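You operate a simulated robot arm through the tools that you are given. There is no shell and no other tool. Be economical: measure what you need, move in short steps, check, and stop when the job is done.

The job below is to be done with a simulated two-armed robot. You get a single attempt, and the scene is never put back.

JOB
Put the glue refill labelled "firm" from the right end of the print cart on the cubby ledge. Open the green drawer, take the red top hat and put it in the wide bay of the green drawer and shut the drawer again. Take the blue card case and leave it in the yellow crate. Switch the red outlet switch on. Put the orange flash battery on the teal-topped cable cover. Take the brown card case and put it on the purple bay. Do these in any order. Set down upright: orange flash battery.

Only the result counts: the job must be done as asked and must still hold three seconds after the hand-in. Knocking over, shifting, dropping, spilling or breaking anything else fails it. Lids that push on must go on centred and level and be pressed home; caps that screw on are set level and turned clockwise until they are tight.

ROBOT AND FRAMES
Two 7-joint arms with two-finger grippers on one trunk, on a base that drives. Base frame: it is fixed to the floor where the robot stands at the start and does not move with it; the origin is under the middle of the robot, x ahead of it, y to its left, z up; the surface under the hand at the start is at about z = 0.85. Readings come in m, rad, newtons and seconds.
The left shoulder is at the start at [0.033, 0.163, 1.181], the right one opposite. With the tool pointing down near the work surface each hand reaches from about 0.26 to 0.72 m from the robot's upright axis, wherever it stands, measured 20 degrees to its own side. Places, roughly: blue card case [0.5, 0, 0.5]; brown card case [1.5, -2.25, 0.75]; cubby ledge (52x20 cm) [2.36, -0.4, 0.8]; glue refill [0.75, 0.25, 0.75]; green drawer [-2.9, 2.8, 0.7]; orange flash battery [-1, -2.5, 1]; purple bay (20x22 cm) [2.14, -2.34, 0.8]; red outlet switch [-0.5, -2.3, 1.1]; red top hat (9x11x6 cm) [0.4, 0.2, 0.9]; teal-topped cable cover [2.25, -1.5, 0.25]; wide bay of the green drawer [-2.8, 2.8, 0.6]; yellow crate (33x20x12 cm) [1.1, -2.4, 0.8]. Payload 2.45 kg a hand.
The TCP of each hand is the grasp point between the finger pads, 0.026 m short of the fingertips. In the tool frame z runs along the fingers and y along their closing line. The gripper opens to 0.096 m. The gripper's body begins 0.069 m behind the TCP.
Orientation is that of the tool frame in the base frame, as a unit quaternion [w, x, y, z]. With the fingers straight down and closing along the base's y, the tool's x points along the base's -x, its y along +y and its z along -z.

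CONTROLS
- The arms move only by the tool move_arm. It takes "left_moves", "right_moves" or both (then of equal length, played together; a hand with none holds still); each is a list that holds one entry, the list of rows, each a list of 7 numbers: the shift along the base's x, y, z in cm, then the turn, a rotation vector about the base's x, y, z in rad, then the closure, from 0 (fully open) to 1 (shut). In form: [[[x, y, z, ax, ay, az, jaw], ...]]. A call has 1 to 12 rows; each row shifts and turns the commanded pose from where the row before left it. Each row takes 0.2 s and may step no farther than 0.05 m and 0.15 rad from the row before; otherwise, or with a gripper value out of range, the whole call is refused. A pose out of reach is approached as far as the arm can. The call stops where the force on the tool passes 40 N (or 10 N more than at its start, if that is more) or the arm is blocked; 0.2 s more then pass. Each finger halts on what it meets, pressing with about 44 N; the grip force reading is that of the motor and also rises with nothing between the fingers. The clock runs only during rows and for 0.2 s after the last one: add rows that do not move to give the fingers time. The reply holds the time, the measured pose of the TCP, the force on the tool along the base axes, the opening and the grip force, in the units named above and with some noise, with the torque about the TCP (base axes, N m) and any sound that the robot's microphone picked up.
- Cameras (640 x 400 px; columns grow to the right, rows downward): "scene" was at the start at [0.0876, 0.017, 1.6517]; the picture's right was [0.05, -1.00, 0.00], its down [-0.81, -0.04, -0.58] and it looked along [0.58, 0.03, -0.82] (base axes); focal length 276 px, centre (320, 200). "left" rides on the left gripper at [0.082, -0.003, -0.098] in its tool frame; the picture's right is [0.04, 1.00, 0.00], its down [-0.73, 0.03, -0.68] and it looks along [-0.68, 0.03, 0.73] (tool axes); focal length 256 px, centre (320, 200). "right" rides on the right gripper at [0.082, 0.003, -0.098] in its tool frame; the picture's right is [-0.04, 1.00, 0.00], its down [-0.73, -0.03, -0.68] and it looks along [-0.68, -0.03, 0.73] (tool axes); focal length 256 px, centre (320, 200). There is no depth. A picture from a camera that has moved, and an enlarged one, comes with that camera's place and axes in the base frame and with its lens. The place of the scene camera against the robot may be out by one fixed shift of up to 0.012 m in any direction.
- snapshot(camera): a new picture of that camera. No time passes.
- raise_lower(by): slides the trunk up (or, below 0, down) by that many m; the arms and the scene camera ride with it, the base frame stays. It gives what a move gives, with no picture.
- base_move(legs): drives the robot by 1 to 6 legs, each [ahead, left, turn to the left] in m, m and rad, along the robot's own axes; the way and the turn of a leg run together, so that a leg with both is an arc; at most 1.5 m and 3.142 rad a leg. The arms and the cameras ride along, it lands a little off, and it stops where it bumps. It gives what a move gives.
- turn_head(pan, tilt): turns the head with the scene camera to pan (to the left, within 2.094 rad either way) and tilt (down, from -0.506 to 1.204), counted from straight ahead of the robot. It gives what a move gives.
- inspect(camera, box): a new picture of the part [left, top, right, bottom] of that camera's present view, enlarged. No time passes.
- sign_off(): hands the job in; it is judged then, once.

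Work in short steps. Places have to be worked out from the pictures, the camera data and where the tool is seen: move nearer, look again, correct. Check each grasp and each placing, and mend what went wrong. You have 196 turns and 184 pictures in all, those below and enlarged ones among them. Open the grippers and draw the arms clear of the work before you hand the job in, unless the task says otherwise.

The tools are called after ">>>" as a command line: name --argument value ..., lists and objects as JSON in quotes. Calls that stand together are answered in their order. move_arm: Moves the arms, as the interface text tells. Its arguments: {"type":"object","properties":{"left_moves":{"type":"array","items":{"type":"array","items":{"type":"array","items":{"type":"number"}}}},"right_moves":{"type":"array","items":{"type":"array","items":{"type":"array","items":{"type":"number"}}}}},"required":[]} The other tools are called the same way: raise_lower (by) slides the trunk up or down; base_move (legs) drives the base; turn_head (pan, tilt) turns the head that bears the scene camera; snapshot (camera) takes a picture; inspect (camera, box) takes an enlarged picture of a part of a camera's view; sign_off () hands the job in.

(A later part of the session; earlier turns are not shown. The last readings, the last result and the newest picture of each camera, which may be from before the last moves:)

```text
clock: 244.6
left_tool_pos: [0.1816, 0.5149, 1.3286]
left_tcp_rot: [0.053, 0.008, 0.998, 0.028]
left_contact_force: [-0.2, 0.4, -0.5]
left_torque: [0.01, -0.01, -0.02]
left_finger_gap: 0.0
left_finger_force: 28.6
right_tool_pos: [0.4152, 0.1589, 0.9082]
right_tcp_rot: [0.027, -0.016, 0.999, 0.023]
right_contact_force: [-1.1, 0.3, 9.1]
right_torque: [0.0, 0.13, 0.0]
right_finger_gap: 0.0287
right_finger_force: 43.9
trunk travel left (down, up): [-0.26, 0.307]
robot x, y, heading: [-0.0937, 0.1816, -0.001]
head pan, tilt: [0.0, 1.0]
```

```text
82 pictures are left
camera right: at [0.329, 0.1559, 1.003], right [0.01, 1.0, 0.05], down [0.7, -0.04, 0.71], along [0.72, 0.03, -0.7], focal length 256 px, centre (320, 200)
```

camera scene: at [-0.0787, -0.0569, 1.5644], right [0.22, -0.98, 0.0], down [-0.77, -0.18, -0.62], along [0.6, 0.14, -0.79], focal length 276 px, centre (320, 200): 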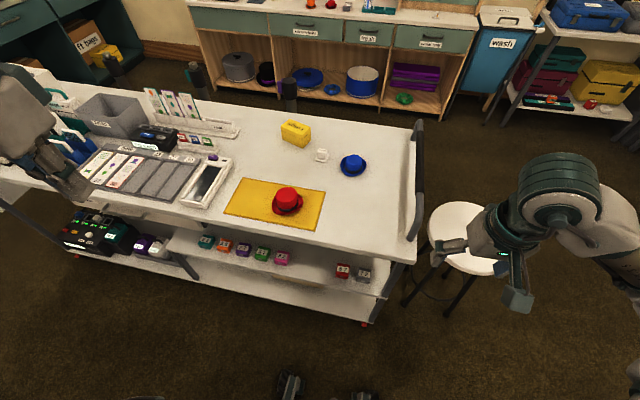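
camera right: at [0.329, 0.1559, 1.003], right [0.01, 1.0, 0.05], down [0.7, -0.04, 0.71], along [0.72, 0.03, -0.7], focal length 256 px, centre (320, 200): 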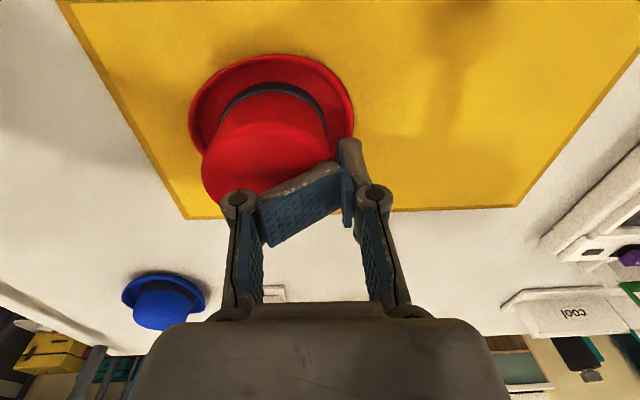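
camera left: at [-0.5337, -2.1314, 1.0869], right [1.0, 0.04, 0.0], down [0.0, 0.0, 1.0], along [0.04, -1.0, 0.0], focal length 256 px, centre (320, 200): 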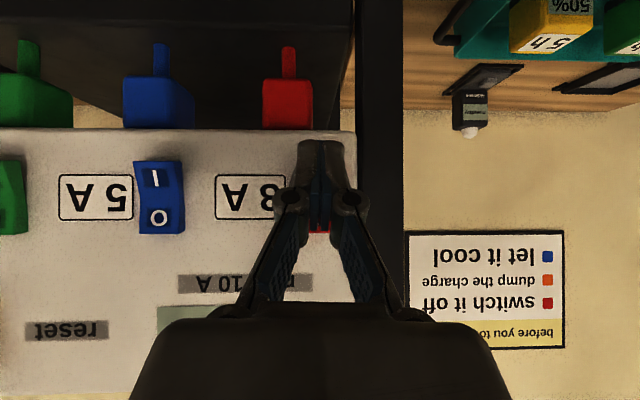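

The −y finger landed on the crown instead of beside it. Open, raise, and re-look.

>>> move_arm --right_moves '[[[0, 0, 1.5, 0, 0, 0, 1], [0, 0, 3, 0, 0, 0, 0.5], [0, 0, 3, 0, 0, 0, 0], [0, 0, 0, 0, 0, 0, 0], [0, 0, 0, 0, 0, 0, 0], [0, 0, 0, 0, 0, 0, 0], [0, 0, 0, 0, 0, 0, 0], [0, 0, 0, 0, 0, 0, 0], [0, 0, 0, 0, 0, 0, 0], [0, 0, 0, 0, 0, 0, 0]]]'

>>> snapshot --camera "right"

>>> inspect --camera "scene" --box '[200, 100, 440, 250]'

```text
clock: 246.8
left_tool_pos: [0.183, 0.5153, 1.3288]
left_tcp_rot: [0.053, 0.007, 0.998, 0.029]
left_contact_force: [-0.3, -1.3, 0.0]
left_torque: [0.02, -0.02, 0.04]
left_finger_gap: 0.0001
left_finger_force: 28.9
right_tool_pos: [0.4135, 0.159, 0.9822]
right_tcp_rot: [0.026, -0.016, 0.999, 0.023]
right_contact_force: [0.4, -0.3, 0.4]
right_torque: [0.0, -0.01, 0.0]
right_finger_gap: 0.0962
right_finger_force: 0.1
trunk travel left (down, up): [-0.26, 0.307]
robot x, y, heading: [-0.0957, 0.182, 0.006]
head pan, tilt: [0.0, 1.0]
```

```text
81 pictures are left
camera right: at [0.3283, 0.1554, 1.0768], right [0.01, 1.0, 0.05], down [0.7, -0.04, 0.71], along [0.72, 0.03, -0.7], focal length 256 px, centre (320, 200)
```

right: 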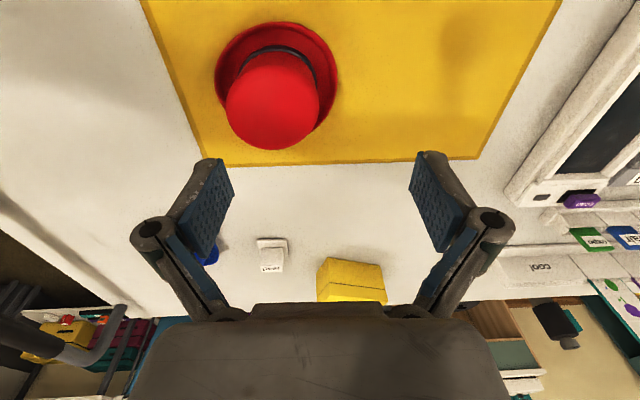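

```text
2.67 times, centred on (320, 175) of scene
camera zoom: at [0.0359, 0.1919, 1.5571], right [0.0, -1.0, 0.0], down [-0.84, 0.0, -0.54], along [0.54, 0.0, -0.84], focal length 737 px, centre (320, 267)
```

zoom: 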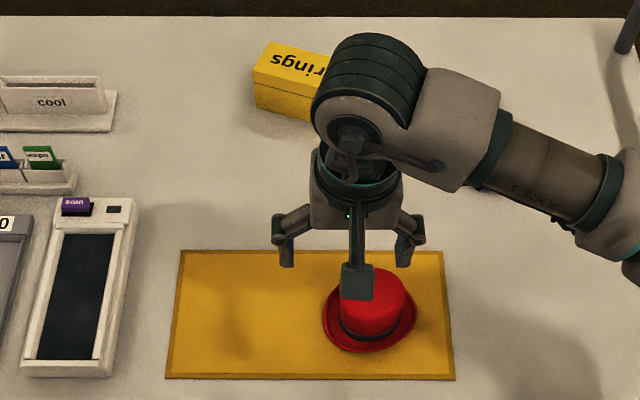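

Hat slid ~2 cm to (0.403, 0.132), still on its mat. Move gently to be centred, wait, check.

>>> move_arm --right_moves '[[[-0.4, -0.7, 0, 0, 0, 0, 0], [-0.4, -0.7, 0, 0, 0, 0, 0], [-0.2, -0.6, 0, 0, 0, 0, 0], [0, -0.5, -0.5, 0, 0, 0, 0], [0, 0, -0.5, 0, 0, 0, 0], [0, 0, -0.5, 0, 0, 0, 0], [0, 0, -0.5, 0, 0, 0, 0], [0, 0, 0, 0, 0, 0, 0], [0, 0, 0, 0, 0, 0, 0], [0, 0, 0, 0, 0, 0, 0], [0, 0, 0, 0, 0, 0, 0], [0, 0, 0, 0, 0, 0, 0]]]'

>>> snapshot --camera "right"

```text
clock: 249.4
left_tool_pos: [0.1847, 0.5163, 1.3276]
left_tcp_rot: [0.052, 0.007, 0.998, 0.029]
left_contact_force: [-0.1, 0.0, -0.2]
left_torque: [-0.01, 0.0, 0.0]
left_finger_gap: 0.0
left_finger_force: 29.0
right_tool_pos: [0.406, 0.1353, 0.9637]
right_tcp_rot: [0.026, -0.016, 0.999, 0.023]
right_contact_force: [0.0, 0.4, 0.1]
right_torque: [0.02, 0.0, -0.03]
right_finger_gap: 0.0956
right_finger_force: 0.0
trunk travel left (down, up): [-0.26, 0.307]
robot x, y, heading: [-0.097, 0.1827, 0.007]
head pan, tilt: [0.0, 1.0]
```

```text
79 pictures are left
camera right: at [0.3199, 0.1317, 1.0587], right [0.01, 1.0, 0.05], down [0.7, -0.04, 0.71], along [0.72, 0.03, -0.7], focal length 256 px, centre (320, 200)
```

right: 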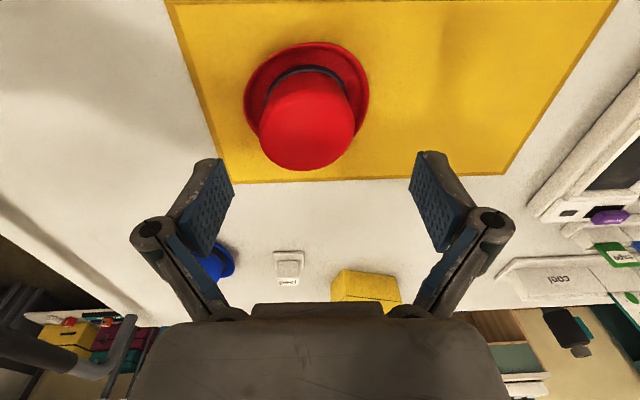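

Correct 5 mm and the small roll, then descend slowly with fingers fully open.

>>> move_arm --right_moves '[[[-0.3, -0.4, -0.5, -0.04, 0, 0, 0], [0, 0, -0.5, 0, 0, 0, 0], [0, 0, -0.5, 0, 0, 0, 0], [0, 0, -0.5, 0, 0, 0, 0], [0, 0, -0.5, 0, 0, 0, 0], [0, 0, -0.5, 0, 0, 0, 0], [0, 0, 0, 0, 0, 0, 0], [0, 0, 0, 0, 0, 0, 0], [0, 0, 0, 0, 0, 0, 0], [0, 0, 0, 0, 0, 0, 0]]]'

>>> snapshot --camera "right"

```text
clock: 251.6
left_tool_pos: [0.1831, 0.5162, 1.3285]
left_tcp_rot: [0.052, 0.008, 0.998, 0.028]
left_contact_force: [0.1, 0.2, -0.6]
left_torque: [-0.02, -0.03, -0.02]
left_finger_gap: 0.0
left_finger_force: 28.5
right_tool_pos: [0.4046, 0.1311, 0.9348]
right_tcp_rot: [0.025, -0.017, 1.0, 0.003]
right_contact_force: [0.9, -0.1, -0.9]
right_torque: [-0.01, 0.02, 0.0]
right_finger_gap: 0.0961
right_finger_force: 0.1
trunk travel left (down, up): [-0.26, 0.307]
robot x, y, heading: [-0.093, 0.1832, 0.001]
head pan, tilt: [0.0, 1.0]
```

```text
78 pictures are left
camera right: at [0.3182, 0.1314, 1.0282], right [0.01, 1.0, 0.01], down [0.7, -0.01, 0.72], along [0.72, 0.0, -0.7], focal length 256 px, centre (320, 200)
```

right: 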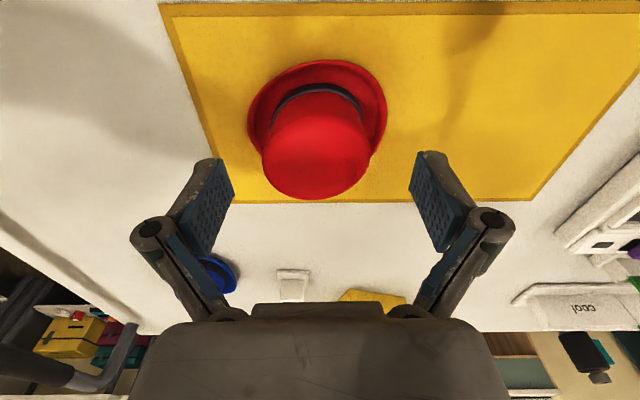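

Well centred and steady. Continue down 2.8 cm.

>>> move_arm --right_moves '[[[0, 0, -0.6, 0, 0, 0, 0], [0, 0, -0.6, 0, 0, 0, 0], [0, 0, -0.6, 0, 0, 0, 0], [0, 0, -0.6, 0, 0, 0, 0], [0, 0, -0.4, 0, 0, 0, 0], [0, 0, 0, 0, 0, 0, 0], [0, 0, 0, 0, 0, 0, 0]]]'

>>> snapshot --camera "right"

```text
clock: 253.2
left_tool_pos: [0.1829, 0.5158, 1.329]
left_tcp_rot: [0.052, 0.008, 0.998, 0.027]
left_contact_force: [-0.3, 0.0, 0.2]
left_torque: [0.03, -0.04, 0.0]
left_finger_gap: 0.0001
left_finger_force: 28.6
right_tool_pos: [0.404, 0.1311, 0.9055]
right_tcp_rot: [0.026, -0.017, 1.0, 0.003]
right_contact_force: [-0.2, -0.4, 0.0]
right_torque: [-0.03, 0.0, 0.02]
right_finger_gap: 0.0961
right_finger_force: 0.1
trunk travel left (down, up): [-0.26, 0.307]
robot x, y, heading: [-0.0927, 0.1803, 0.005]
head pan, tilt: [0.0, 1.0]
```

```text
77 pictures are left
camera right: at [0.3164, 0.1314, 1.0002], right [0.01, 1.0, 0.01], down [0.7, -0.01, 0.72], along [0.72, 0.0, -0.7], focal length 256 px, centre (320, 200)
```

right: 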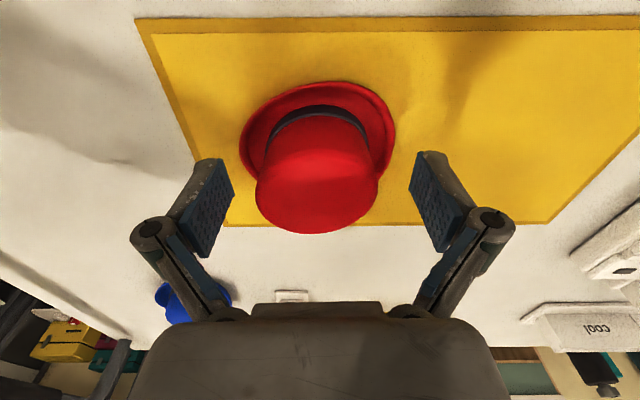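

Fingers straddle the crown. Close.

>>> move_arm --right_moves '[[[0, 0, 0, 0, 0, 0, 0.3], [0, 0, 0, 0, 0, 0, 0.6], [0, 0, 0, 0, 0, 0, 1], [0, 0, 0, 0, 0, 0, 1]]]'

>>> snapshot --camera "right"

```text
clock: 254.2
left_tool_pos: [0.1823, 0.517, 1.3283]
left_tcp_rot: [0.053, 0.007, 0.998, 0.028]
left_contact_force: [-0.8, -0.2, -0.1]
left_torque: [0.02, 0.02, 0.0]
left_finger_gap: 0.0
left_finger_force: 28.8
right_tool_pos: [0.403, 0.1302, 0.9054]
right_tcp_rot: [0.027, -0.017, 1.0, 0.003]
right_contact_force: [0.3, -0.2, 2.8]
right_torque: [0.11, -0.07, -0.03]
right_finger_gap: 0.065
right_finger_force: 44.6
trunk travel left (down, up): [-0.26, 0.307]
robot x, y, heading: [-0.0928, 0.1792, 0.006]
head pan, tilt: [0.0, 1.0]
```

```text
76 pictures are left
camera right: at [0.3163, 0.1315, 1.0006], right [0.01, 1.0, 0.01], down [0.7, -0.01, 0.72], along [0.72, 0.0, -0.7], focal length 256 px, centre (320, 200)
```

right: 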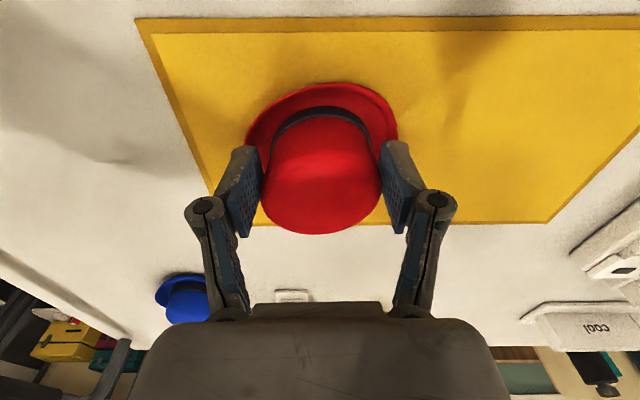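

Gripped at 6.5 cm. Lift and draw the hat toward the robot.

>>> move_arm --right_moves '[[[0, 0, 3, 0, 0, 0, 1], [0, 0, 4, 0, 0, 0, 1], [0, 0, 4, 0, 0, 0, 1], [-1, -1, 4, 0, 0, 0, 1], [-2, -3, 3, 0, 0, 0, 1], [-2, -3, 2, 0, 0, 0, 1], [-2, -3, 0, 0, 0, 0, 1], [-1, -3, 0, 0, 0, 0, 1]]]'

>>> snapshot --camera "right"

```text
clock: 256.0
left_tool_pos: [0.182, 0.5144, 1.33]
left_tcp_rot: [0.053, 0.007, 0.998, 0.029]
left_contact_force: [-0.4, -0.3, -0.6]
left_torque: [0.03, -0.01, 0.01]
left_finger_gap: 0.0
left_finger_force: 28.4
right_tool_pos: [0.3259, -0.0006, 1.1071]
right_tcp_rot: [0.027, -0.017, 0.999, 0.004]
right_contact_force: [-0.3, 0.9, 0.7]
right_torque: [0.0, 0.0, -0.02]
right_finger_gap: 0.0652
right_finger_force: 44.1
trunk travel left (down, up): [-0.26, 0.307]
robot x, y, heading: [-0.0946, 0.182, 0.004]
head pan, tilt: [0.0, 1.0]
```

```text
75 pictures are left
camera right: at [0.2385, 0.0001, 1.2025], right [0.01, 1.0, 0.01], down [0.7, -0.01, 0.72], along [0.72, 0.0, -0.7], focal length 256 px, centre (320, 200)
```

right: 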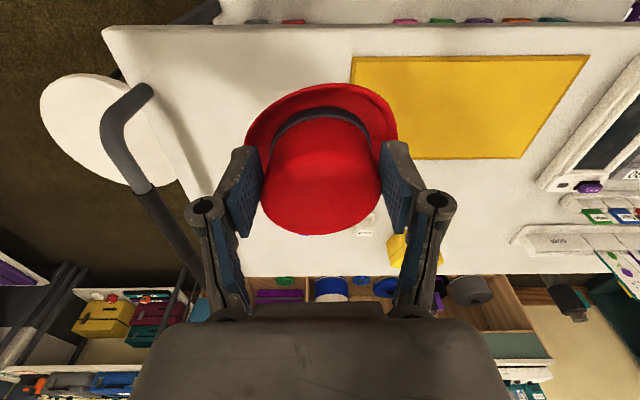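

Hat held. Survey the way to the green drawer to the rear left.

>>> turn_head --pan 2.09 --tilt 0.55

>>> snapshot --camera "scene"

```text
clock: 258.0
left_tool_pos: [0.1826, 0.5146, 1.3287]
left_tcp_rot: [0.053, 0.007, 0.998, 0.029]
left_contact_force: [0.4, -0.3, -0.3]
left_torque: [0.03, 0.02, 0.02]
left_finger_gap: 0.0
left_finger_force: 28.2
right_tool_pos: [0.3271, 0.0009, 1.1076]
right_tcp_rot: [0.025, -0.018, 1.0, 0.003]
right_contact_force: [-0.4, 0.7, 0.1]
right_torque: [0.03, -0.03, -0.04]
right_finger_gap: 0.0649
right_finger_force: 44.2
trunk travel left (down, up): [-0.26, 0.307]
robot x, y, heading: [-0.0906, 0.1778, 0.004]
head pan, tilt: [2.089, 0.55]
```

```text
74 pictures are left
camera scene: at [-0.0793, 0.2703, 1.594], right [0.87, 0.5, 0.0], down [0.26, -0.45, -0.85], along [-0.43, 0.74, -0.52], focal length 276 px, centre (320, 200)
```

scene: 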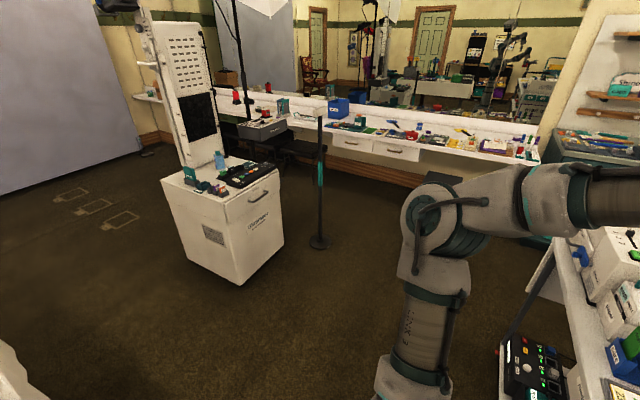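

Clear corridor at y≈0.6 between the rear table and the white cart. Strafe left, back off, and turn around.

>>> base_move --legs '[[0, 0.42, 0], [-0.4, 0, 0], [0, 0, 3.1]]'

>>> turn_head --pan -0.4 --tilt 0.5

>>> snapshot --camera "scene"

```text
clock: 270.0
left_tool_pos: [-0.788, 0.2787, 1.3286]
left_tcp_rot: [0.027, 0.998, -0.023, -0.053]
left_contact_force: [-0.5, -0.9, -0.4]
left_torque: [-0.01, 0.0, 0.03]
left_finger_gap: 0.0
left_finger_force: 28.8
right_tool_pos: [-0.9133, 0.7964, 1.1091]
right_tcp_rot: [0.003, 1.0, 0.001, -0.026]
right_contact_force: [1.1, -1.0, -0.7]
right_torque: [0.02, 0.0, -0.01]
right_finger_gap: 0.0643
right_finger_force: 44.2
trunk travel left (down, up): [-0.26, 0.307]
robot x, y, heading: [-0.4982, 0.6107, 3.113]
head pan, tilt: [2.089, 0.55]
```

```text
clock: 272.3
left_tool_pos: [-0.7845, 0.2781, 1.33]
left_tcp_rot: [0.028, 0.998, -0.023, -0.053]
left_contact_force: [0.5, -0.1, 0.7]
left_torque: [-0.02, 0.01, -0.01]
left_finger_gap: 0.0001
left_finger_force: 28.5
right_tool_pos: [-0.911, 0.7969, 1.1085]
right_tcp_rot: [0.002, 1.0, 0.001, -0.026]
right_contact_force: [-0.4, -0.2, -0.1]
right_torque: [-0.01, 0.0, 0.0]
right_finger_gap: 0.0645
right_finger_force: 44.0
trunk travel left (down, up): [-0.26, 0.307]
robot x, y, heading: [-0.4977, 0.6046, 3.112]
head pan, tilt: [-0.4, 0.499]
```

```text
73 pictures are left
camera scene: at [-0.6376, 0.6547, 1.5982], right [0.41, 0.91, 0.0], down [0.44, -0.2, -0.88], along [-0.8, 0.36, -0.48], focal length 276 px, centre (320, 200)
```

scene: 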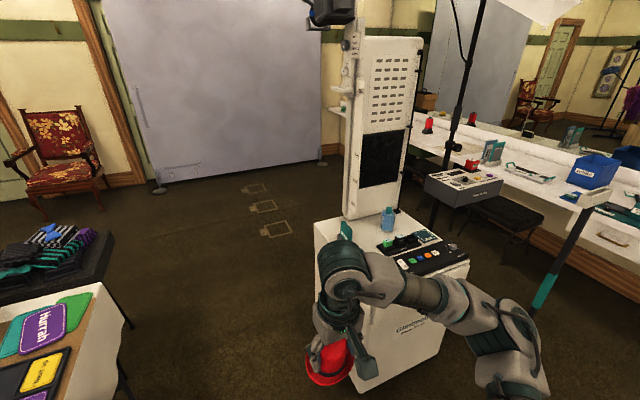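

Path ahead is clear. Drive ahead past the white cart, then turn right to face +y.

>>> base_move --legs '[[0, 0, 0.03], [1.5, 0.0, 0], [0.75, 0, 0], [0, 0, -1.57]]'

>>> turn_head --pan 0.0 --tilt 0.5

>>> snapshot --camera "scene"

```text
clock: 287.7
left_tool_pos: [-3.156, 0.7836, 1.3286]
left_tcp_rot: [-0.015, 0.728, -0.683, -0.058]
left_contact_force: [-0.1, -0.2, 0.9]
left_torque: [0.02, -0.01, 0.03]
left_finger_gap: 0.0
left_finger_force: 29.2
right_tool_pos: [-2.6543, 0.967, 1.108]
right_tcp_rot: [-0.017, 0.744, -0.667, -0.022]
right_contact_force: [0.4, 0.1, 0.3]
right_torque: [-0.01, 0.02, 0.02]
right_finger_gap: 0.0641
right_finger_force: 44.1
trunk travel left (down, up): [-0.26, 0.307]
robot x, y, heading: [-2.7981, 0.5349, 1.652]
head pan, tilt: [-0.4, 0.499]
```

```text
clock: 288.6
left_tool_pos: [-3.1553, 0.7818, 1.3304]
left_tcp_rot: [-0.017, 0.727, -0.684, -0.059]
left_contact_force: [-0.2, 0.8, 0.7]
left_torque: [0.01, 0.0, 0.05]
left_finger_gap: 0.0
left_finger_force: 28.7
right_tool_pos: [-2.6523, 0.9651, 1.1091]
right_tcp_rot: [-0.017, 0.745, -0.667, -0.023]
right_contact_force: [0.1, -0.1, -0.3]
right_torque: [0.0, 0.01, -0.01]
right_finger_gap: 0.0644
right_finger_force: 44.1
trunk travel left (down, up): [-0.26, 0.307]
robot x, y, heading: [-2.8029, 0.537, 1.657]
head pan, tilt: [0.0, 0.499]
```

```text
72 pictures are left
camera scene: at [-2.8101, 0.6947, 1.5982], right [1.0, 0.08, 0.0], down [0.04, -0.48, -0.88], along [-0.07, 0.87, -0.48], focal length 276 px, centre (320, 200)
```

scene: 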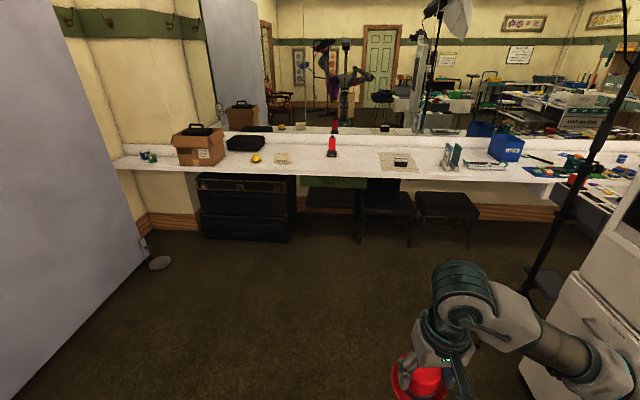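

I see the green drawer under the counter near the centre. Zoom in.

>>> inspect --camera "scene" --box '[180, 110, 480, 260]'

```text
2.13 times, centred on (330, 185) of scene
camera zoom: at [-2.8101, 0.6947, 1.5982], right [1.0, 0.08, 0.0], down [0.04, -0.48, -0.88], along [-0.07, 0.87, -0.48], focal length 590 px, centre (299, 232)
```

zoom: 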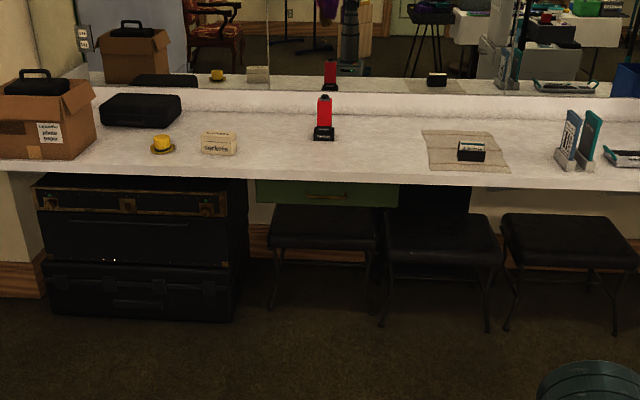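

Drawer handle near (−2.87, 2.58, 0.70), stools tucked below it. Straighten and drive closer.

>>> base_move --legs '[[0, 0, -0.086], [1.2, -0.1, 0]]'

>>> turn_head --pan 0.1 --tilt 0.75

>>> snapshot --camera "scene"

```text
clock: 295.1
left_tool_pos: [-3.0148, 1.9958, 1.3299]
left_tcp_rot: [0.019, -0.692, 0.719, 0.058]
left_contact_force: [0.4, -0.3, 0.0]
left_torque: [0.01, -0.02, 0.03]
left_finger_gap: 0.0001
left_finger_force: 28.2
right_tool_pos: [-2.4956, 2.1281, 1.1097]
right_tcp_rot: [-0.018, 0.71, -0.703, -0.021]
right_contact_force: [0.0, -0.2, -0.3]
right_torque: [0.0, 0.0, 0.0]
right_finger_gap: 0.0639
right_finger_force: 44.3
trunk travel left (down, up): [-0.26, 0.307]
robot x, y, heading: [-2.6863, 1.7162, 1.555]
head pan, tilt: [0.0, 0.499]
```

```text
clock: 295.9
left_tool_pos: [-3.0126, 1.993, 1.3307]
left_tcp_rot: [0.019, -0.693, 0.718, 0.059]
left_contact_force: [-0.2, -0.2, -0.4]
left_torque: [0.02, 0.01, 0.04]
left_finger_gap: 0.0001
left_finger_force: 28.5
right_tool_pos: [-2.4947, 2.1251, 1.1103]
right_tcp_rot: [-0.018, 0.711, -0.703, -0.022]
right_contact_force: [-0.1, 0.2, -0.1]
right_torque: [0.0, -0.06, 0.02]
right_finger_gap: 0.0638
right_finger_force: 43.6
trunk travel left (down, up): [-0.26, 0.307]
robot x, y, heading: [-2.6832, 1.7169, 1.551]
head pan, tilt: [0.099, 0.75]
```

```text
70 pictures are left
camera scene: at [-2.6875, 1.8671, 1.5763], right [1.0, 0.08, 0.0], down [0.06, -0.68, -0.73], along [-0.06, 0.73, -0.68], focal length 276 px, centre (320, 200)
```

scene: 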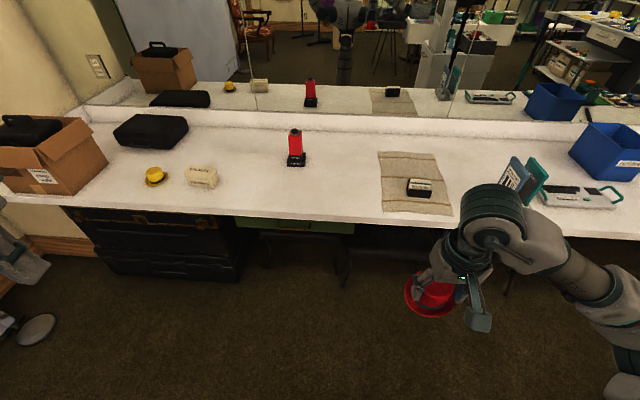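

I'll rotate the left hand to point forward while lowering it in front of the counter.

>>> move_arm --left_moves '[[[0.5, 2.2, -2.5, 0.143, 0, 0, 0.5], [0.5, 2.2, -2.5, 0.143, 0, 0, 0.5], [0.5, 2.2, -2.5, 0.143, 0, 0, 0.5], [0.5, 2.2, -2.5, 0.143, 0, 0, 0.5], [0.5, 2.2, -2.5, 0.143, 0, 0, 0.5], [0.5, 2.2, -2.5, 0.143, 0, 0, 0.5], [0.5, 2.2, -2.5, 0.143, 0, 0, 0.5], [0.5, 2.2, -2.5, 0.143, 0, 0, 0.5], [0.5, 2.2, -2.5, 0.143, 0, 0, 0.5], [0.5, 2.2, -2.5, 0.143, 0, 0, 0.5], [0.5, 2.2, -2.5, 0.14, 0, 0, 0.5]]]'

>>> snapshot --camera "left"

```text
clock: 298.3
left_tool_pos: [-2.964, 2.2619, 1.0675]
left_tcp_rot: [0.504, -0.477, 0.467, 0.548]
left_contact_force: [-0.1, 0.3, 0.8]
left_torque: [0.01, -0.03, 0.02]
left_finger_gap: 0.0481
left_finger_force: 0.0
left hand out of reach, approached as far as the arm can: row 7, 8, 9
right_tool_pos: [-2.4956, 2.128, 1.1099]
right_tcp_rot: [-0.018, 0.71, -0.703, -0.022]
right_contact_force: [0.4, 0.4, -0.3]
right_torque: [-0.04, -0.02, 0.04]
right_finger_gap: 0.0634
right_finger_force: 44.2
trunk travel left (down, up): [-0.26, 0.307]
robot x, y, heading: [-2.6849, 1.7158, 1.556]
head pan, tilt: [0.099, 0.75]
```

```text
69 pictures are left
camera left: at [-2.958, 2.1725, 0.9752], right [-1.0, -0.05, -0.01], down [0.03, -0.76, 0.65], along [-0.04, 0.65, 0.76], focal length 256 px, centre (320, 200)
```

left: 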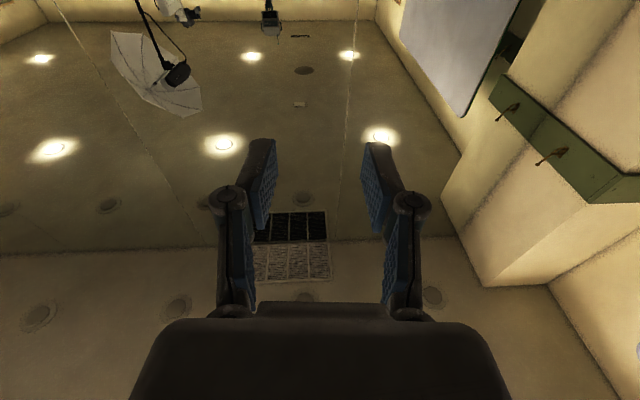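

Hand is horizontal. Now roll it 90° about its pointing axis (+y) so the fingers close vertically.

>>> move_arm --left_moves '[[[0, 0, -1, 0, 0.143, 0, 0.5], [0, 0, -1, 0, 0.143, 0, 0.5], [0, 0, -1, 0, 0.143, 0, 0.5], [0, 0, -1, 0, 0.143, 0, 0.5], [0, 0, -1, 0, 0.143, 0, 0.5], [0, 0, -1, 0, 0.143, 0, 0.5], [0, 0, -1, 0, 0.143, 0, 0.5], [0, 0, -1, 0, 0.143, 0, 0.5], [0, 0, -1, 0, 0.143, 0, 0.5], [0, 0, -1, 0, 0.143, 0, 0.5], [0, 0, -1, 0, 0.13, 0, 0.5]]]'

>>> snapshot --camera "left"

```text
clock: 300.7
left_tool_pos: [-2.9629, 2.2607, 0.9583]
left_tcp_rot: [0.028, 0.049, 0.687, 0.724]
left_contact_force: [0.1, -0.1, 0.0]
left_torque: [-0.01, -0.03, 0.04]
left_finger_gap: 0.0479
left_finger_force: 0.1
right_tool_pos: [-2.4952, 2.1255, 1.1101]
right_tcp_rot: [-0.018, 0.711, -0.703, -0.023]
right_contact_force: [-0.6, 0.6, -0.7]
right_torque: [-0.03, 0.0, -0.01]
right_finger_gap: 0.0635
right_finger_force: 44.1
trunk travel left (down, up): [-0.26, 0.307]
robot x, y, heading: [-2.6825, 1.7147, 1.547]
head pan, tilt: [0.099, 0.75]
```

```text
68 pictures are left
camera left: at [-3.0548, 2.1721, 0.9526], right [-0.01, -0.05, 1.0], down [0.65, -0.76, -0.03], along [0.76, 0.65, 0.05], focal length 256 px, centre (320, 200)
```

left: 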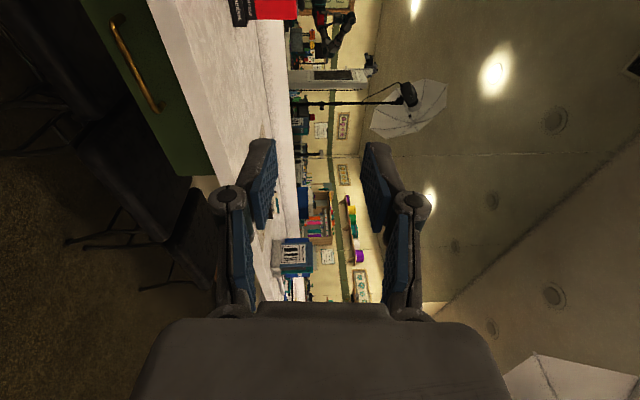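

Handle is a 12 cm bow bar around (−2.895, 2.53, 0.724). Lower the trunk and move the base 0.14 m closer for reach.

>>> raise_lower --by -0.13

>>> base_move --legs '[[0.12, 0, 0.0]]'

>>> move_arm --left_moves '[[[2, 0, -2.5, -0.05, 0, 0.11, 0.5], [2, 0, -2.5, 0, 0, 0, 0.68], [1, 0, -2.5, 0, 0, 0, 0.68], [0, 0, -2, 0, 0, 0, 0.68], [0, 0, 0, 0, 0, 0, 0.68], [0, 0, 0, 0, 0, 0, 0.68], [0, 0, 0, 0, 0, 0, 0.68], [0, 0, 0, 0, 0, 0, 0.68], [0, 0, 0, 0, 0, 0, 0.68], [0, 0, 0, 0, 0, 0, 0.68]]]'

>>> snapshot --camera "left"

>>> snapshot --camera "scene"

```text
clock: 302.2
left_tool_pos: [-2.9626, 2.2607, 0.8302]
left_tcp_rot: [0.031, 0.048, 0.685, 0.726]
left_contact_force: [0.3, -0.4, -0.4]
left_torque: [-0.01, 0.01, -0.02]
left_finger_gap: 0.048
left_finger_force: 0.0
right_tool_pos: [-2.4947, 2.1254, 0.9827]
right_tcp_rot: [-0.02, 0.711, -0.703, -0.024]
right_contact_force: [0.7, 0.7, 0.8]
right_torque: [0.02, 0.02, -0.07]
right_finger_gap: 0.0628
right_finger_force: 44.1
trunk travel left (down, up): [-0.13, 0.437]
robot x, y, heading: [-2.6842, 1.7165, 1.554]
head pan, tilt: [0.099, 0.75]
```

```text
clock: 303.5
left_tool_pos: [-2.9609, 2.382, 0.8298]
left_tcp_rot: [0.03, 0.047, 0.686, 0.725]
left_contact_force: [-0.4, 0.7, -0.4]
left_torque: [0.04, -0.03, 0.02]
left_finger_gap: 0.0481
left_finger_force: 0.1
right_tool_pos: [-2.4942, 2.2467, 0.9798]
right_tcp_rot: [-0.019, 0.71, -0.704, -0.023]
right_contact_force: [0.7, -0.2, -0.3]
right_torque: [-0.03, 0.01, 0.02]
right_finger_gap: 0.0628
right_finger_force: 44.6
trunk travel left (down, up): [-0.13, 0.437]
robot x, y, heading: [-2.6828, 1.8373, 1.548]
head pan, tilt: [0.099, 0.75]
```

```text
clock: 305.7
left_tool_pos: [-2.9101, 2.38, 0.7365]
left_tcp_rot: [-0.008, 0.011, 0.705, 0.709]
left_contact_force: [-0.1, 1.0, -0.3]
left_torque: [0.0, 0.01, 0.01]
left_finger_gap: 0.0306
left_finger_force: 0.2
right_tool_pos: [-2.4927, 2.2428, 0.982]
right_tcp_rot: [-0.02, 0.71, -0.704, -0.023]
right_contact_force: [-0.5, -0.3, 0.3]
right_torque: [-0.06, -0.01, 0.02]
right_finger_gap: 0.0627
right_finger_force: 43.7
trunk travel left (down, up): [-0.13, 0.437]
robot x, y, heading: [-2.6837, 1.8375, 1.553]
head pan, tilt: [0.099, 0.75]
```

```text
67 pictures are left
camera left: at [-2.992, 2.2814, 0.734], right [-0.01, -0.01, 1.0], down [0.73, -0.68, 0.0], along [0.68, 0.73, 0.01], focal length 256 px, centre (320, 200)
```

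left: 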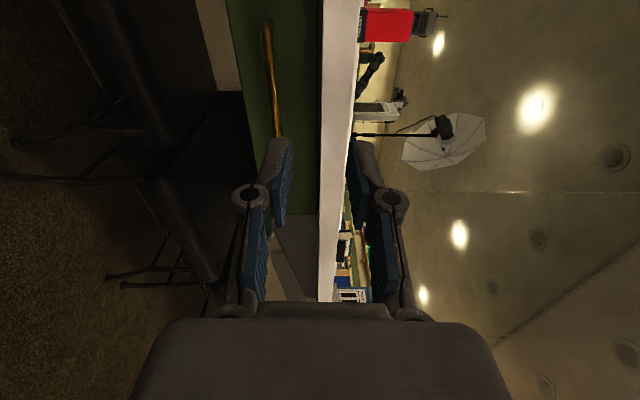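

```text
66 pictures are left
camera scene: at [-2.6826, 2.1101, 1.4321], right [1.0, 0.08, 0.0], down [0.06, -0.68, -0.73], along [-0.06, 0.73, -0.69], focal length 276 px, centre (320, 200)
```

scene: 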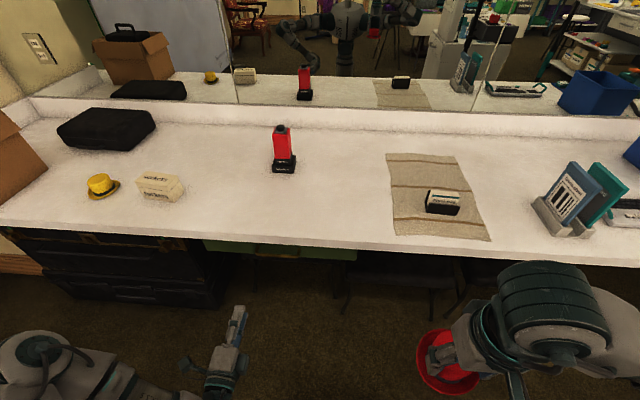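

Better triangulation: handle at z≈0.676, x≈−2.87, bar y≈2.61 (counter underside ≈0.735). Lower and shift, then move the base a further 0.1 m.

>>> move_arm --left_moves '[[[2, 0, -2, 0, 0, 0, 0.6], [2, 0, -2, 0, 0, 0, 0.6], [0, 0, -2, 0, 0, 0, 0.6], [0, 0, 0, 0, 0, 0, 0.6]]]'

>>> base_move --legs '[[0.1, 0, 0.015]]'

>>> snapshot --camera "left"

```text
clock: 306.7
left_tool_pos: [-2.8965, 2.384, 0.7062]
left_tcp_rot: [-0.008, 0.011, 0.705, 0.709]
left_contact_force: [-0.8, -0.3, -0.3]
left_torque: [-0.01, -0.03, 0.0]
left_finger_gap: 0.0386
left_finger_force: 0.0
left hand out of reach, approached as far as the arm can: row 2, 3
right_tool_pos: [-2.4934, 2.2422, 0.983]
right_tcp_rot: [-0.02, 0.71, -0.704, -0.024]
right_contact_force: [0.7, 0.1, 0.1]
right_torque: [-0.02, -0.02, 0.05]
right_finger_gap: 0.0624
right_finger_force: 43.9
trunk travel left (down, up): [-0.13, 0.437]
robot x, y, heading: [-2.6834, 1.8382, 1.55]
head pan, tilt: [0.099, 0.75]
```

```text
clock: 307.8
left_tool_pos: [-2.903, 2.481, 0.7059]
left_tcp_rot: [-0.015, 0.005, 0.706, 0.708]
left_contact_force: [-0.4, -0.6, -1.1]
left_torque: [0.01, 0.0, 0.02]
left_finger_gap: 0.0384
left_finger_force: 0.0
right_tool_pos: [-2.4965, 2.3454, 0.9828]
right_tcp_rot: [-0.02, 0.716, -0.698, -0.024]
right_contact_force: [-0.6, 0.7, -1.0]
right_torque: [-0.03, -0.02, 0.0]
right_finger_gap: 0.0623
right_finger_force: 43.7
trunk travel left (down, up): [-0.13, 0.437]
robot x, y, heading: [-2.6813, 1.9316, 1.573]
head pan, tilt: [0.099, 0.75]
```

```text
65 pictures are left
camera left: at [-2.9826, 2.3799, 0.705], right [-0.01, 0.0, 1.0], down [0.74, -0.67, 0.01], along [0.67, 0.74, 0.01], focal length 256 px, centre (320, 200)
```

left: 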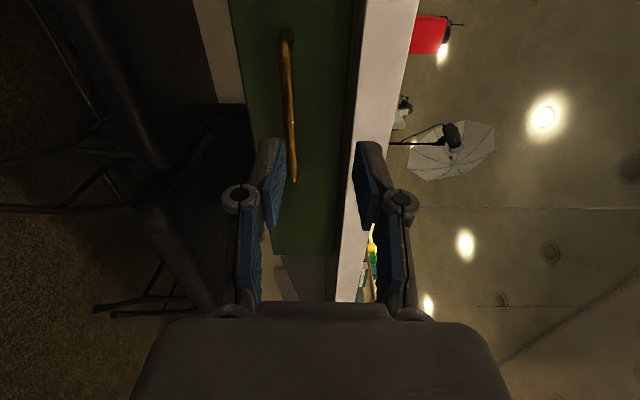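

Handle centre (−2.863, ~2.61, 0.677). Advance and lower onto its level.

>>> move_arm --left_moves '[[[1.9, 1.5, -1.5, 0, 0, 0, 0.55], [1.9, 1.5, -1.4, 0, 0, 0, 0.55], [0, 2, 0, 0, 0, 0, 0.55], [0, 1.5, 0, 0, 0, 0, 0.55], [0, 0, 0, 0, 0, 0, 0.55], [0, 0, 0, 0, 0, 0, 0.55], [0, 0, 0, 0, 0, 0, 0.55]]]'

>>> snapshot --camera "left"

```text
clock: 309.4
left_tool_pos: [-2.8905, 2.5446, 0.7152]
left_tcp_rot: [-0.014, 0.004, 0.704, 0.71]
left_contact_force: [0.2, -0.4, -0.3]
left_torque: [0.01, 0.03, -0.02]
left_finger_gap: 0.0432
left_finger_force: 0.0
left hand out of reach, approached as far as the arm can: row 1, 2
right_tool_pos: [-2.4983, 2.3393, 0.9846]
right_tcp_rot: [-0.021, 0.715, -0.698, -0.025]
right_contact_force: [0.1, -0.4, -0.1]
right_torque: [-0.01, 0.0, 0.0]
right_finger_gap: 0.0622
right_finger_force: 43.6
trunk travel left (down, up): [-0.13, 0.437]
robot x, y, heading: [-2.6804, 1.9345, 1.569]
head pan, tilt: [0.099, 0.75]
```

```text
64 pictures are left
camera left: at [-2.9708, 2.4445, 0.7124], right [-0.01, -0.01, 1.0], down [0.74, -0.67, 0.0], along [0.67, 0.74, 0.01], focal length 256 px, centre (320, 200)
```

left: 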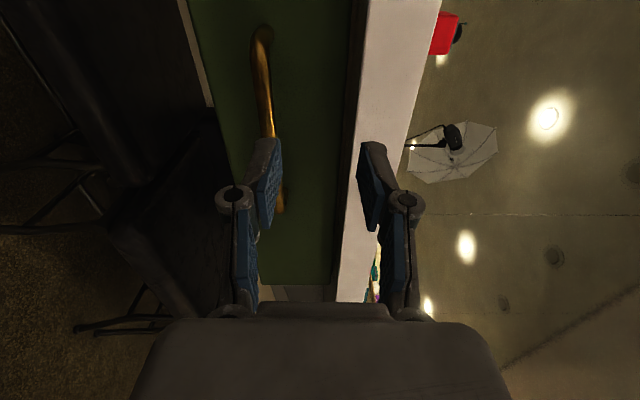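

Hand is limited ~4 cm high; lowering the trunk will bring it down to handle level.

>>> raise_lower --by -0.05

>>> move_arm --left_moves '[[[0, 0, 0, 0, 0, 0, 0.55], [0, 0, 0, 0, 0, 0, 0.55]]]'

>>> snapshot --camera "left"

```text
clock: 310.4
left_tool_pos: [-2.8913, 2.5434, 0.6644]
left_tcp_rot: [-0.013, 0.004, 0.703, 0.711]
left_contact_force: [0.6, -0.6, 0.2]
left_torque: [-0.01, 0.0, 0.01]
left_finger_gap: 0.0432
left_finger_force: 0.0
right_tool_pos: [-2.4984, 2.3386, 0.936]
right_tcp_rot: [-0.022, 0.717, -0.697, -0.026]
right_contact_force: [0.1, -0.1, 0.1]
right_torque: [0.0, 0.02, 0.0]
right_finger_gap: 0.062
right_finger_force: 44.0
trunk travel left (down, up): [-0.08, 0.487]
robot x, y, heading: [-2.6772, 1.9351, 1.569]
head pan, tilt: [0.099, 0.75]
```

```text
clock: 310.9
left_tool_pos: [-2.8911, 2.5445, 0.6639]
left_tcp_rot: [-0.014, 0.005, 0.704, 0.71]
left_contact_force: [-0.4, -0.4, 0.4]
left_torque: [0.03, 0.0, -0.01]
left_finger_gap: 0.0433
left_finger_force: 0.1
right_tool_pos: [-2.4982, 2.339, 0.9348]
right_tcp_rot: [-0.022, 0.716, -0.698, -0.026]
right_contact_force: [0.7, 0.2, -0.4]
right_torque: [0.0, 0.01, -0.03]
right_finger_gap: 0.0624
right_finger_force: 43.9
trunk travel left (down, up): [-0.08, 0.487]
robot x, y, heading: [-2.6743, 1.9335, 1.566]
head pan, tilt: [0.099, 0.75]
```

```text
63 pictures are left
camera left: at [-2.9706, 2.4436, 0.6605], right [-0.01, -0.01, 1.0], down [0.74, -0.67, 0.0], along [0.67, 0.74, 0.02], focal length 256 px, centre (320, 200)
```

left: 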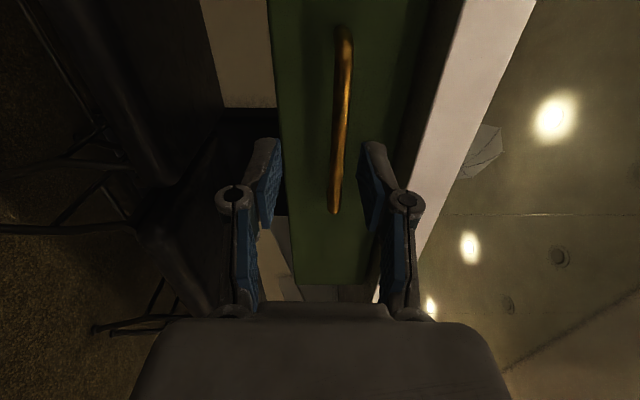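

Bar at z≈0.681. Raise 1.6 cm, shift, and advance to y≈2.595.

>>> move_arm --left_moves '[[[1.2, 0, 0.8, 0, 0, 0, 0.55], [1.2, 0, 0.8, 0, 0, 0, 0.55], [0, 1.5, 0, 0, 0, 0, 0.55], [0, 1.5, 0, 0, 0, 0, 0.55], [0, 1.5, 0, 0, 0, 0, 0.55], [0, 0, 0, 0, 0, 0, 0.55], [0, 0, 0, 0, 0, 0, 0.55]]]'

>>> snapshot --camera "left"

```text
clock: 312.6
left_tool_pos: [-2.8673, 2.5869, 0.6772]
left_tcp_rot: [-0.014, 0.004, 0.704, 0.71]
left_contact_force: [0.8, -0.1, 0.6]
left_torque: [0.0, 0.0, -0.01]
left_finger_gap: 0.0431
left_finger_force: 0.1
right_tool_pos: [-2.4973, 2.3392, 0.9337]
right_tcp_rot: [-0.021, 0.716, -0.697, -0.026]
right_contact_force: [-0.1, -0.5, -0.8]
right_torque: [-0.03, 0.01, 0.02]
right_finger_gap: 0.0624
right_finger_force: 43.9
trunk travel left (down, up): [-0.08, 0.487]
robot x, y, heading: [-2.6773, 1.9297, 1.571]
head pan, tilt: [0.099, 0.75]
```

```text
62 pictures are left
camera left: at [-2.9468, 2.4871, 0.6749], right [-0.01, -0.01, 1.0], down [0.74, -0.67, 0.0], along [0.67, 0.74, 0.02], focal length 256 px, centre (320, 200)
```

left: 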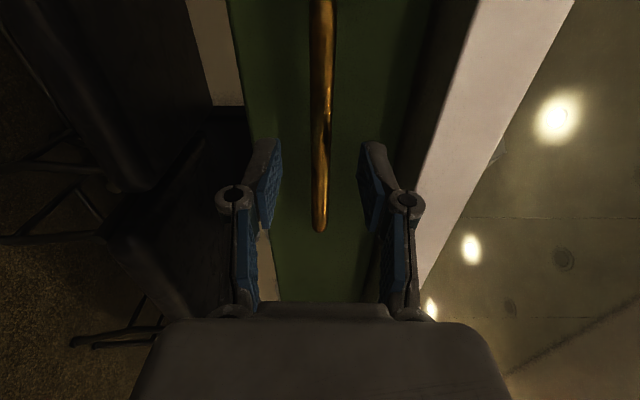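

Centred vertically. Advance ~1.8 cm more and close.

>>> move_arm --left_moves '[[[0, 0.9, 0, 0, 0, 0, 0.55], [0, 0.9, 0, 0, 0, 0, 0.55], [0, 0, 0, 0, 0, 0, 0.8], [0, 0, 0, 0, 0, 0, 1], [0, 0, 0, 0, 0, 0, 1]]]'

>>> snapshot --camera "left"

```text
clock: 313.8
left_tool_pos: [-2.8656, 2.6053, 0.6776]
left_tcp_rot: [-0.014, 0.004, 0.704, 0.71]
left_contact_force: [0.6, -0.2, -1.1]
left_torque: [-0.01, -0.97, -0.05]
left_finger_gap: 0.0116
left_finger_force: 38.4
right_tool_pos: [-2.4982, 2.3389, 0.933]
right_tcp_rot: [-0.021, 0.716, -0.697, -0.025]
right_contact_force: [0.8, -0.4, -0.4]
right_torque: [-0.01, 0.01, -0.01]
right_finger_gap: 0.0622
right_finger_force: 44.2
trunk travel left (down, up): [-0.08, 0.487]
robot x, y, heading: [-2.6864, 1.9322, 1.572]
head pan, tilt: [0.099, 0.75]
```

```text
61 pictures are left
camera left: at [-2.9452, 2.505, 0.6754], right [-0.01, -0.01, 1.0], down [0.74, -0.67, 0.0], along [0.67, 0.74, 0.02], focal length 256 px, centre (320, 200)
```

left: 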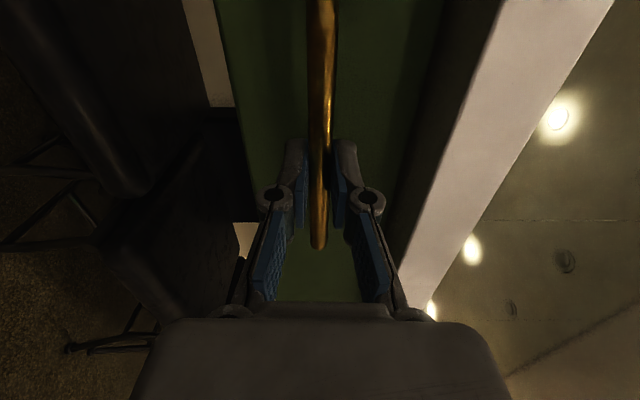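

Bar gripped (1.2 cm). Pull the drawer by backing the base 0.27 m.

>>> base_move --legs '[[-0.27, 0, 0]]'

>>> turn_head --pan 0.2 --tilt 0.8

>>> snapshot --camera "scene"

```text
clock: 315.6
left_tool_pos: [-2.8656, 2.3381, 0.679]
left_tcp_rot: [-0.012, 0.005, 0.703, 0.711]
left_contact_force: [-12.0, 1.0, 0.9]
left_torque: [-0.01, -0.94, 0.11]
left_finger_gap: 0.0115
left_finger_force: 38.3
right_tool_pos: [-2.4995, 2.0706, 0.9341]
right_tcp_rot: [-0.022, 0.715, -0.699, -0.025]
right_contact_force: [0.6, -0.5, 0.1]
right_torque: [-0.01, 0.05, -0.01]
right_finger_gap: 0.0621
right_finger_force: 43.6
trunk travel left (down, up): [-0.08, 0.487]
robot x, y, heading: [-2.6811, 1.6659, 1.569]
head pan, tilt: [0.099, 0.75]
```

```text
clock: 316.3
left_tool_pos: [-2.8674, 2.3335, 0.6785]
left_tcp_rot: [-0.014, 0.005, 0.704, 0.71]
left_contact_force: [-1.8, -2.7, -19.0]
left_torque: [-0.32, -0.94, 0.59]
left_finger_gap: 0.0115
left_finger_force: 38.4
right_tool_pos: [-2.4987, 2.0678, 0.9355]
right_tcp_rot: [-0.022, 0.714, -0.699, -0.026]
right_contact_force: [1.0, -0.9, -1.4]
right_torque: [-0.02, 0.0, -0.01]
right_finger_gap: 0.0618
right_finger_force: 44.2
trunk travel left (down, up): [-0.08, 0.487]
robot x, y, heading: [-2.6793, 1.6624, 1.57]
head pan, tilt: [0.201, 0.799]
```

```text
60 pictures are left
camera scene: at [-2.6952, 2.0009, 1.3631], right [0.98, 0.19, 0.0], down [0.14, -0.71, -0.69], along [-0.13, 0.68, -0.72], focal length 276 px, centre (320, 200)
```

scene: 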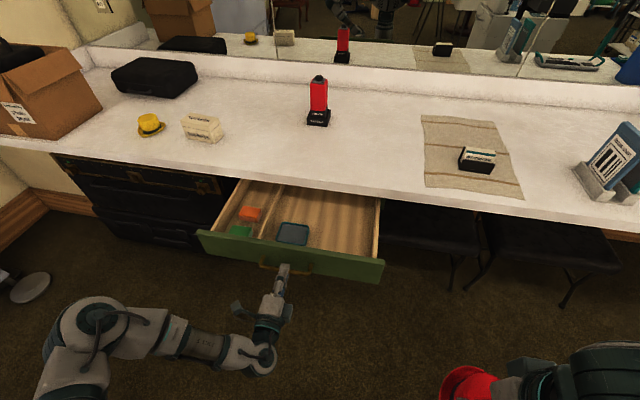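

Drawer is open; it has a narrow left bay and a wide right bay with a teal card box in it. Zoom to plan the hat spot.

>>> inspect --camera "scene" --box '[190, 160, 400, 300]'

```text
2.86 times, centred on (295, 230) of scene
camera zoom: at [-2.6952, 2.0009, 1.3631], right [0.98, 0.19, 0.0], down [0.14, -0.71, -0.69], along [-0.13, 0.68, -0.72], focal length 790 px, centre (391, 114)
```

zoom: 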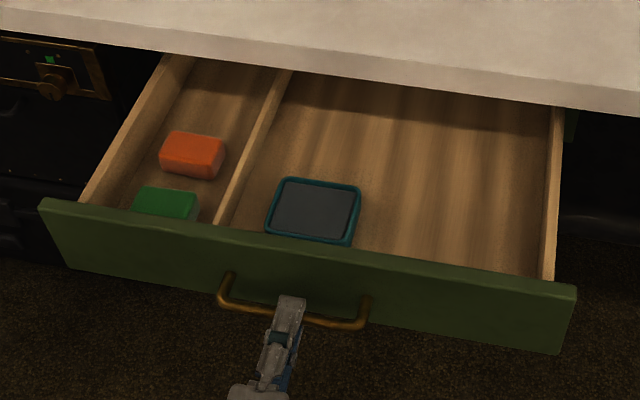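

Target for the hat: right part of the wide bay, about (−2.72, 2.47). Release the handle and move the left hand back, up and outward.

>>> move_arm --left_moves '[[[0, 0, 0, 0, 0, 0, 0.5], [0, 0, 0, 0, 0, 0, 0.5], [0, -2, 0, 0, 0, 0, 0.5], [0, -4, 0, 0, 0, 0, 0.5], [-2, -2, 3, 0, 0, 0, 0.8], [-2, -1, 4, 0, 0, 0, 1], [-2, -1, 4, 0, 0, 0, 1], [-2, -1, 4, 0, 0, 0, 1], [-2, -1, 4, 0, 0, 0, 1], [-2, -1, 4, 0, 0, 0, 1]]]'

>>> snapshot --camera "scene"

```text
clock: 318.5
left_tool_pos: [-2.992, 2.2281, 0.9101]
left_tcp_rot: [-0.012, 0.005, 0.702, 0.712]
left_contact_force: [0.0, 0.7, -0.1]
left_torque: [-0.01, -0.01, -0.02]
left_finger_gap: 0.0
left_finger_force: 28.4
left hand out of reach, approached as far as the arm can: row 9, 10
right_tool_pos: [-2.499, 2.0646, 0.9364]
right_tcp_rot: [-0.023, 0.715, -0.698, -0.027]
right_contact_force: [-0.3, -0.3, -1.0]
right_torque: [-0.02, -0.03, -0.01]
right_finger_gap: 0.0618
right_finger_force: 44.5
trunk travel left (down, up): [-0.08, 0.487]
robot x, y, heading: [-2.6819, 1.6662, 1.561]
head pan, tilt: [0.201, 0.799]
```

```text
58 pictures are left
camera scene: at [-2.6952, 1.9946, 1.3651], right [0.98, 0.19, 0.0], down [0.14, -0.71, -0.69], along [-0.13, 0.68, -0.72], focal length 276 px, centre (320, 200)
```

scene: 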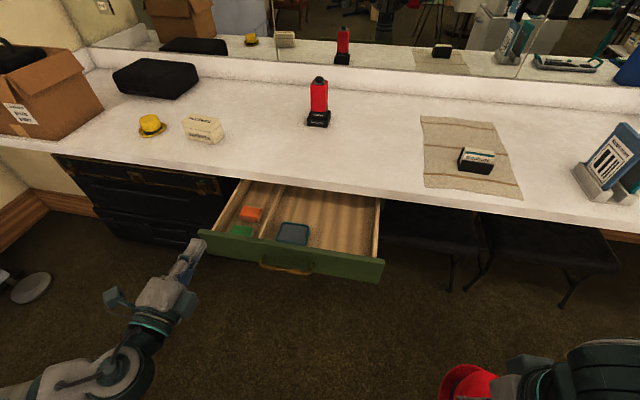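

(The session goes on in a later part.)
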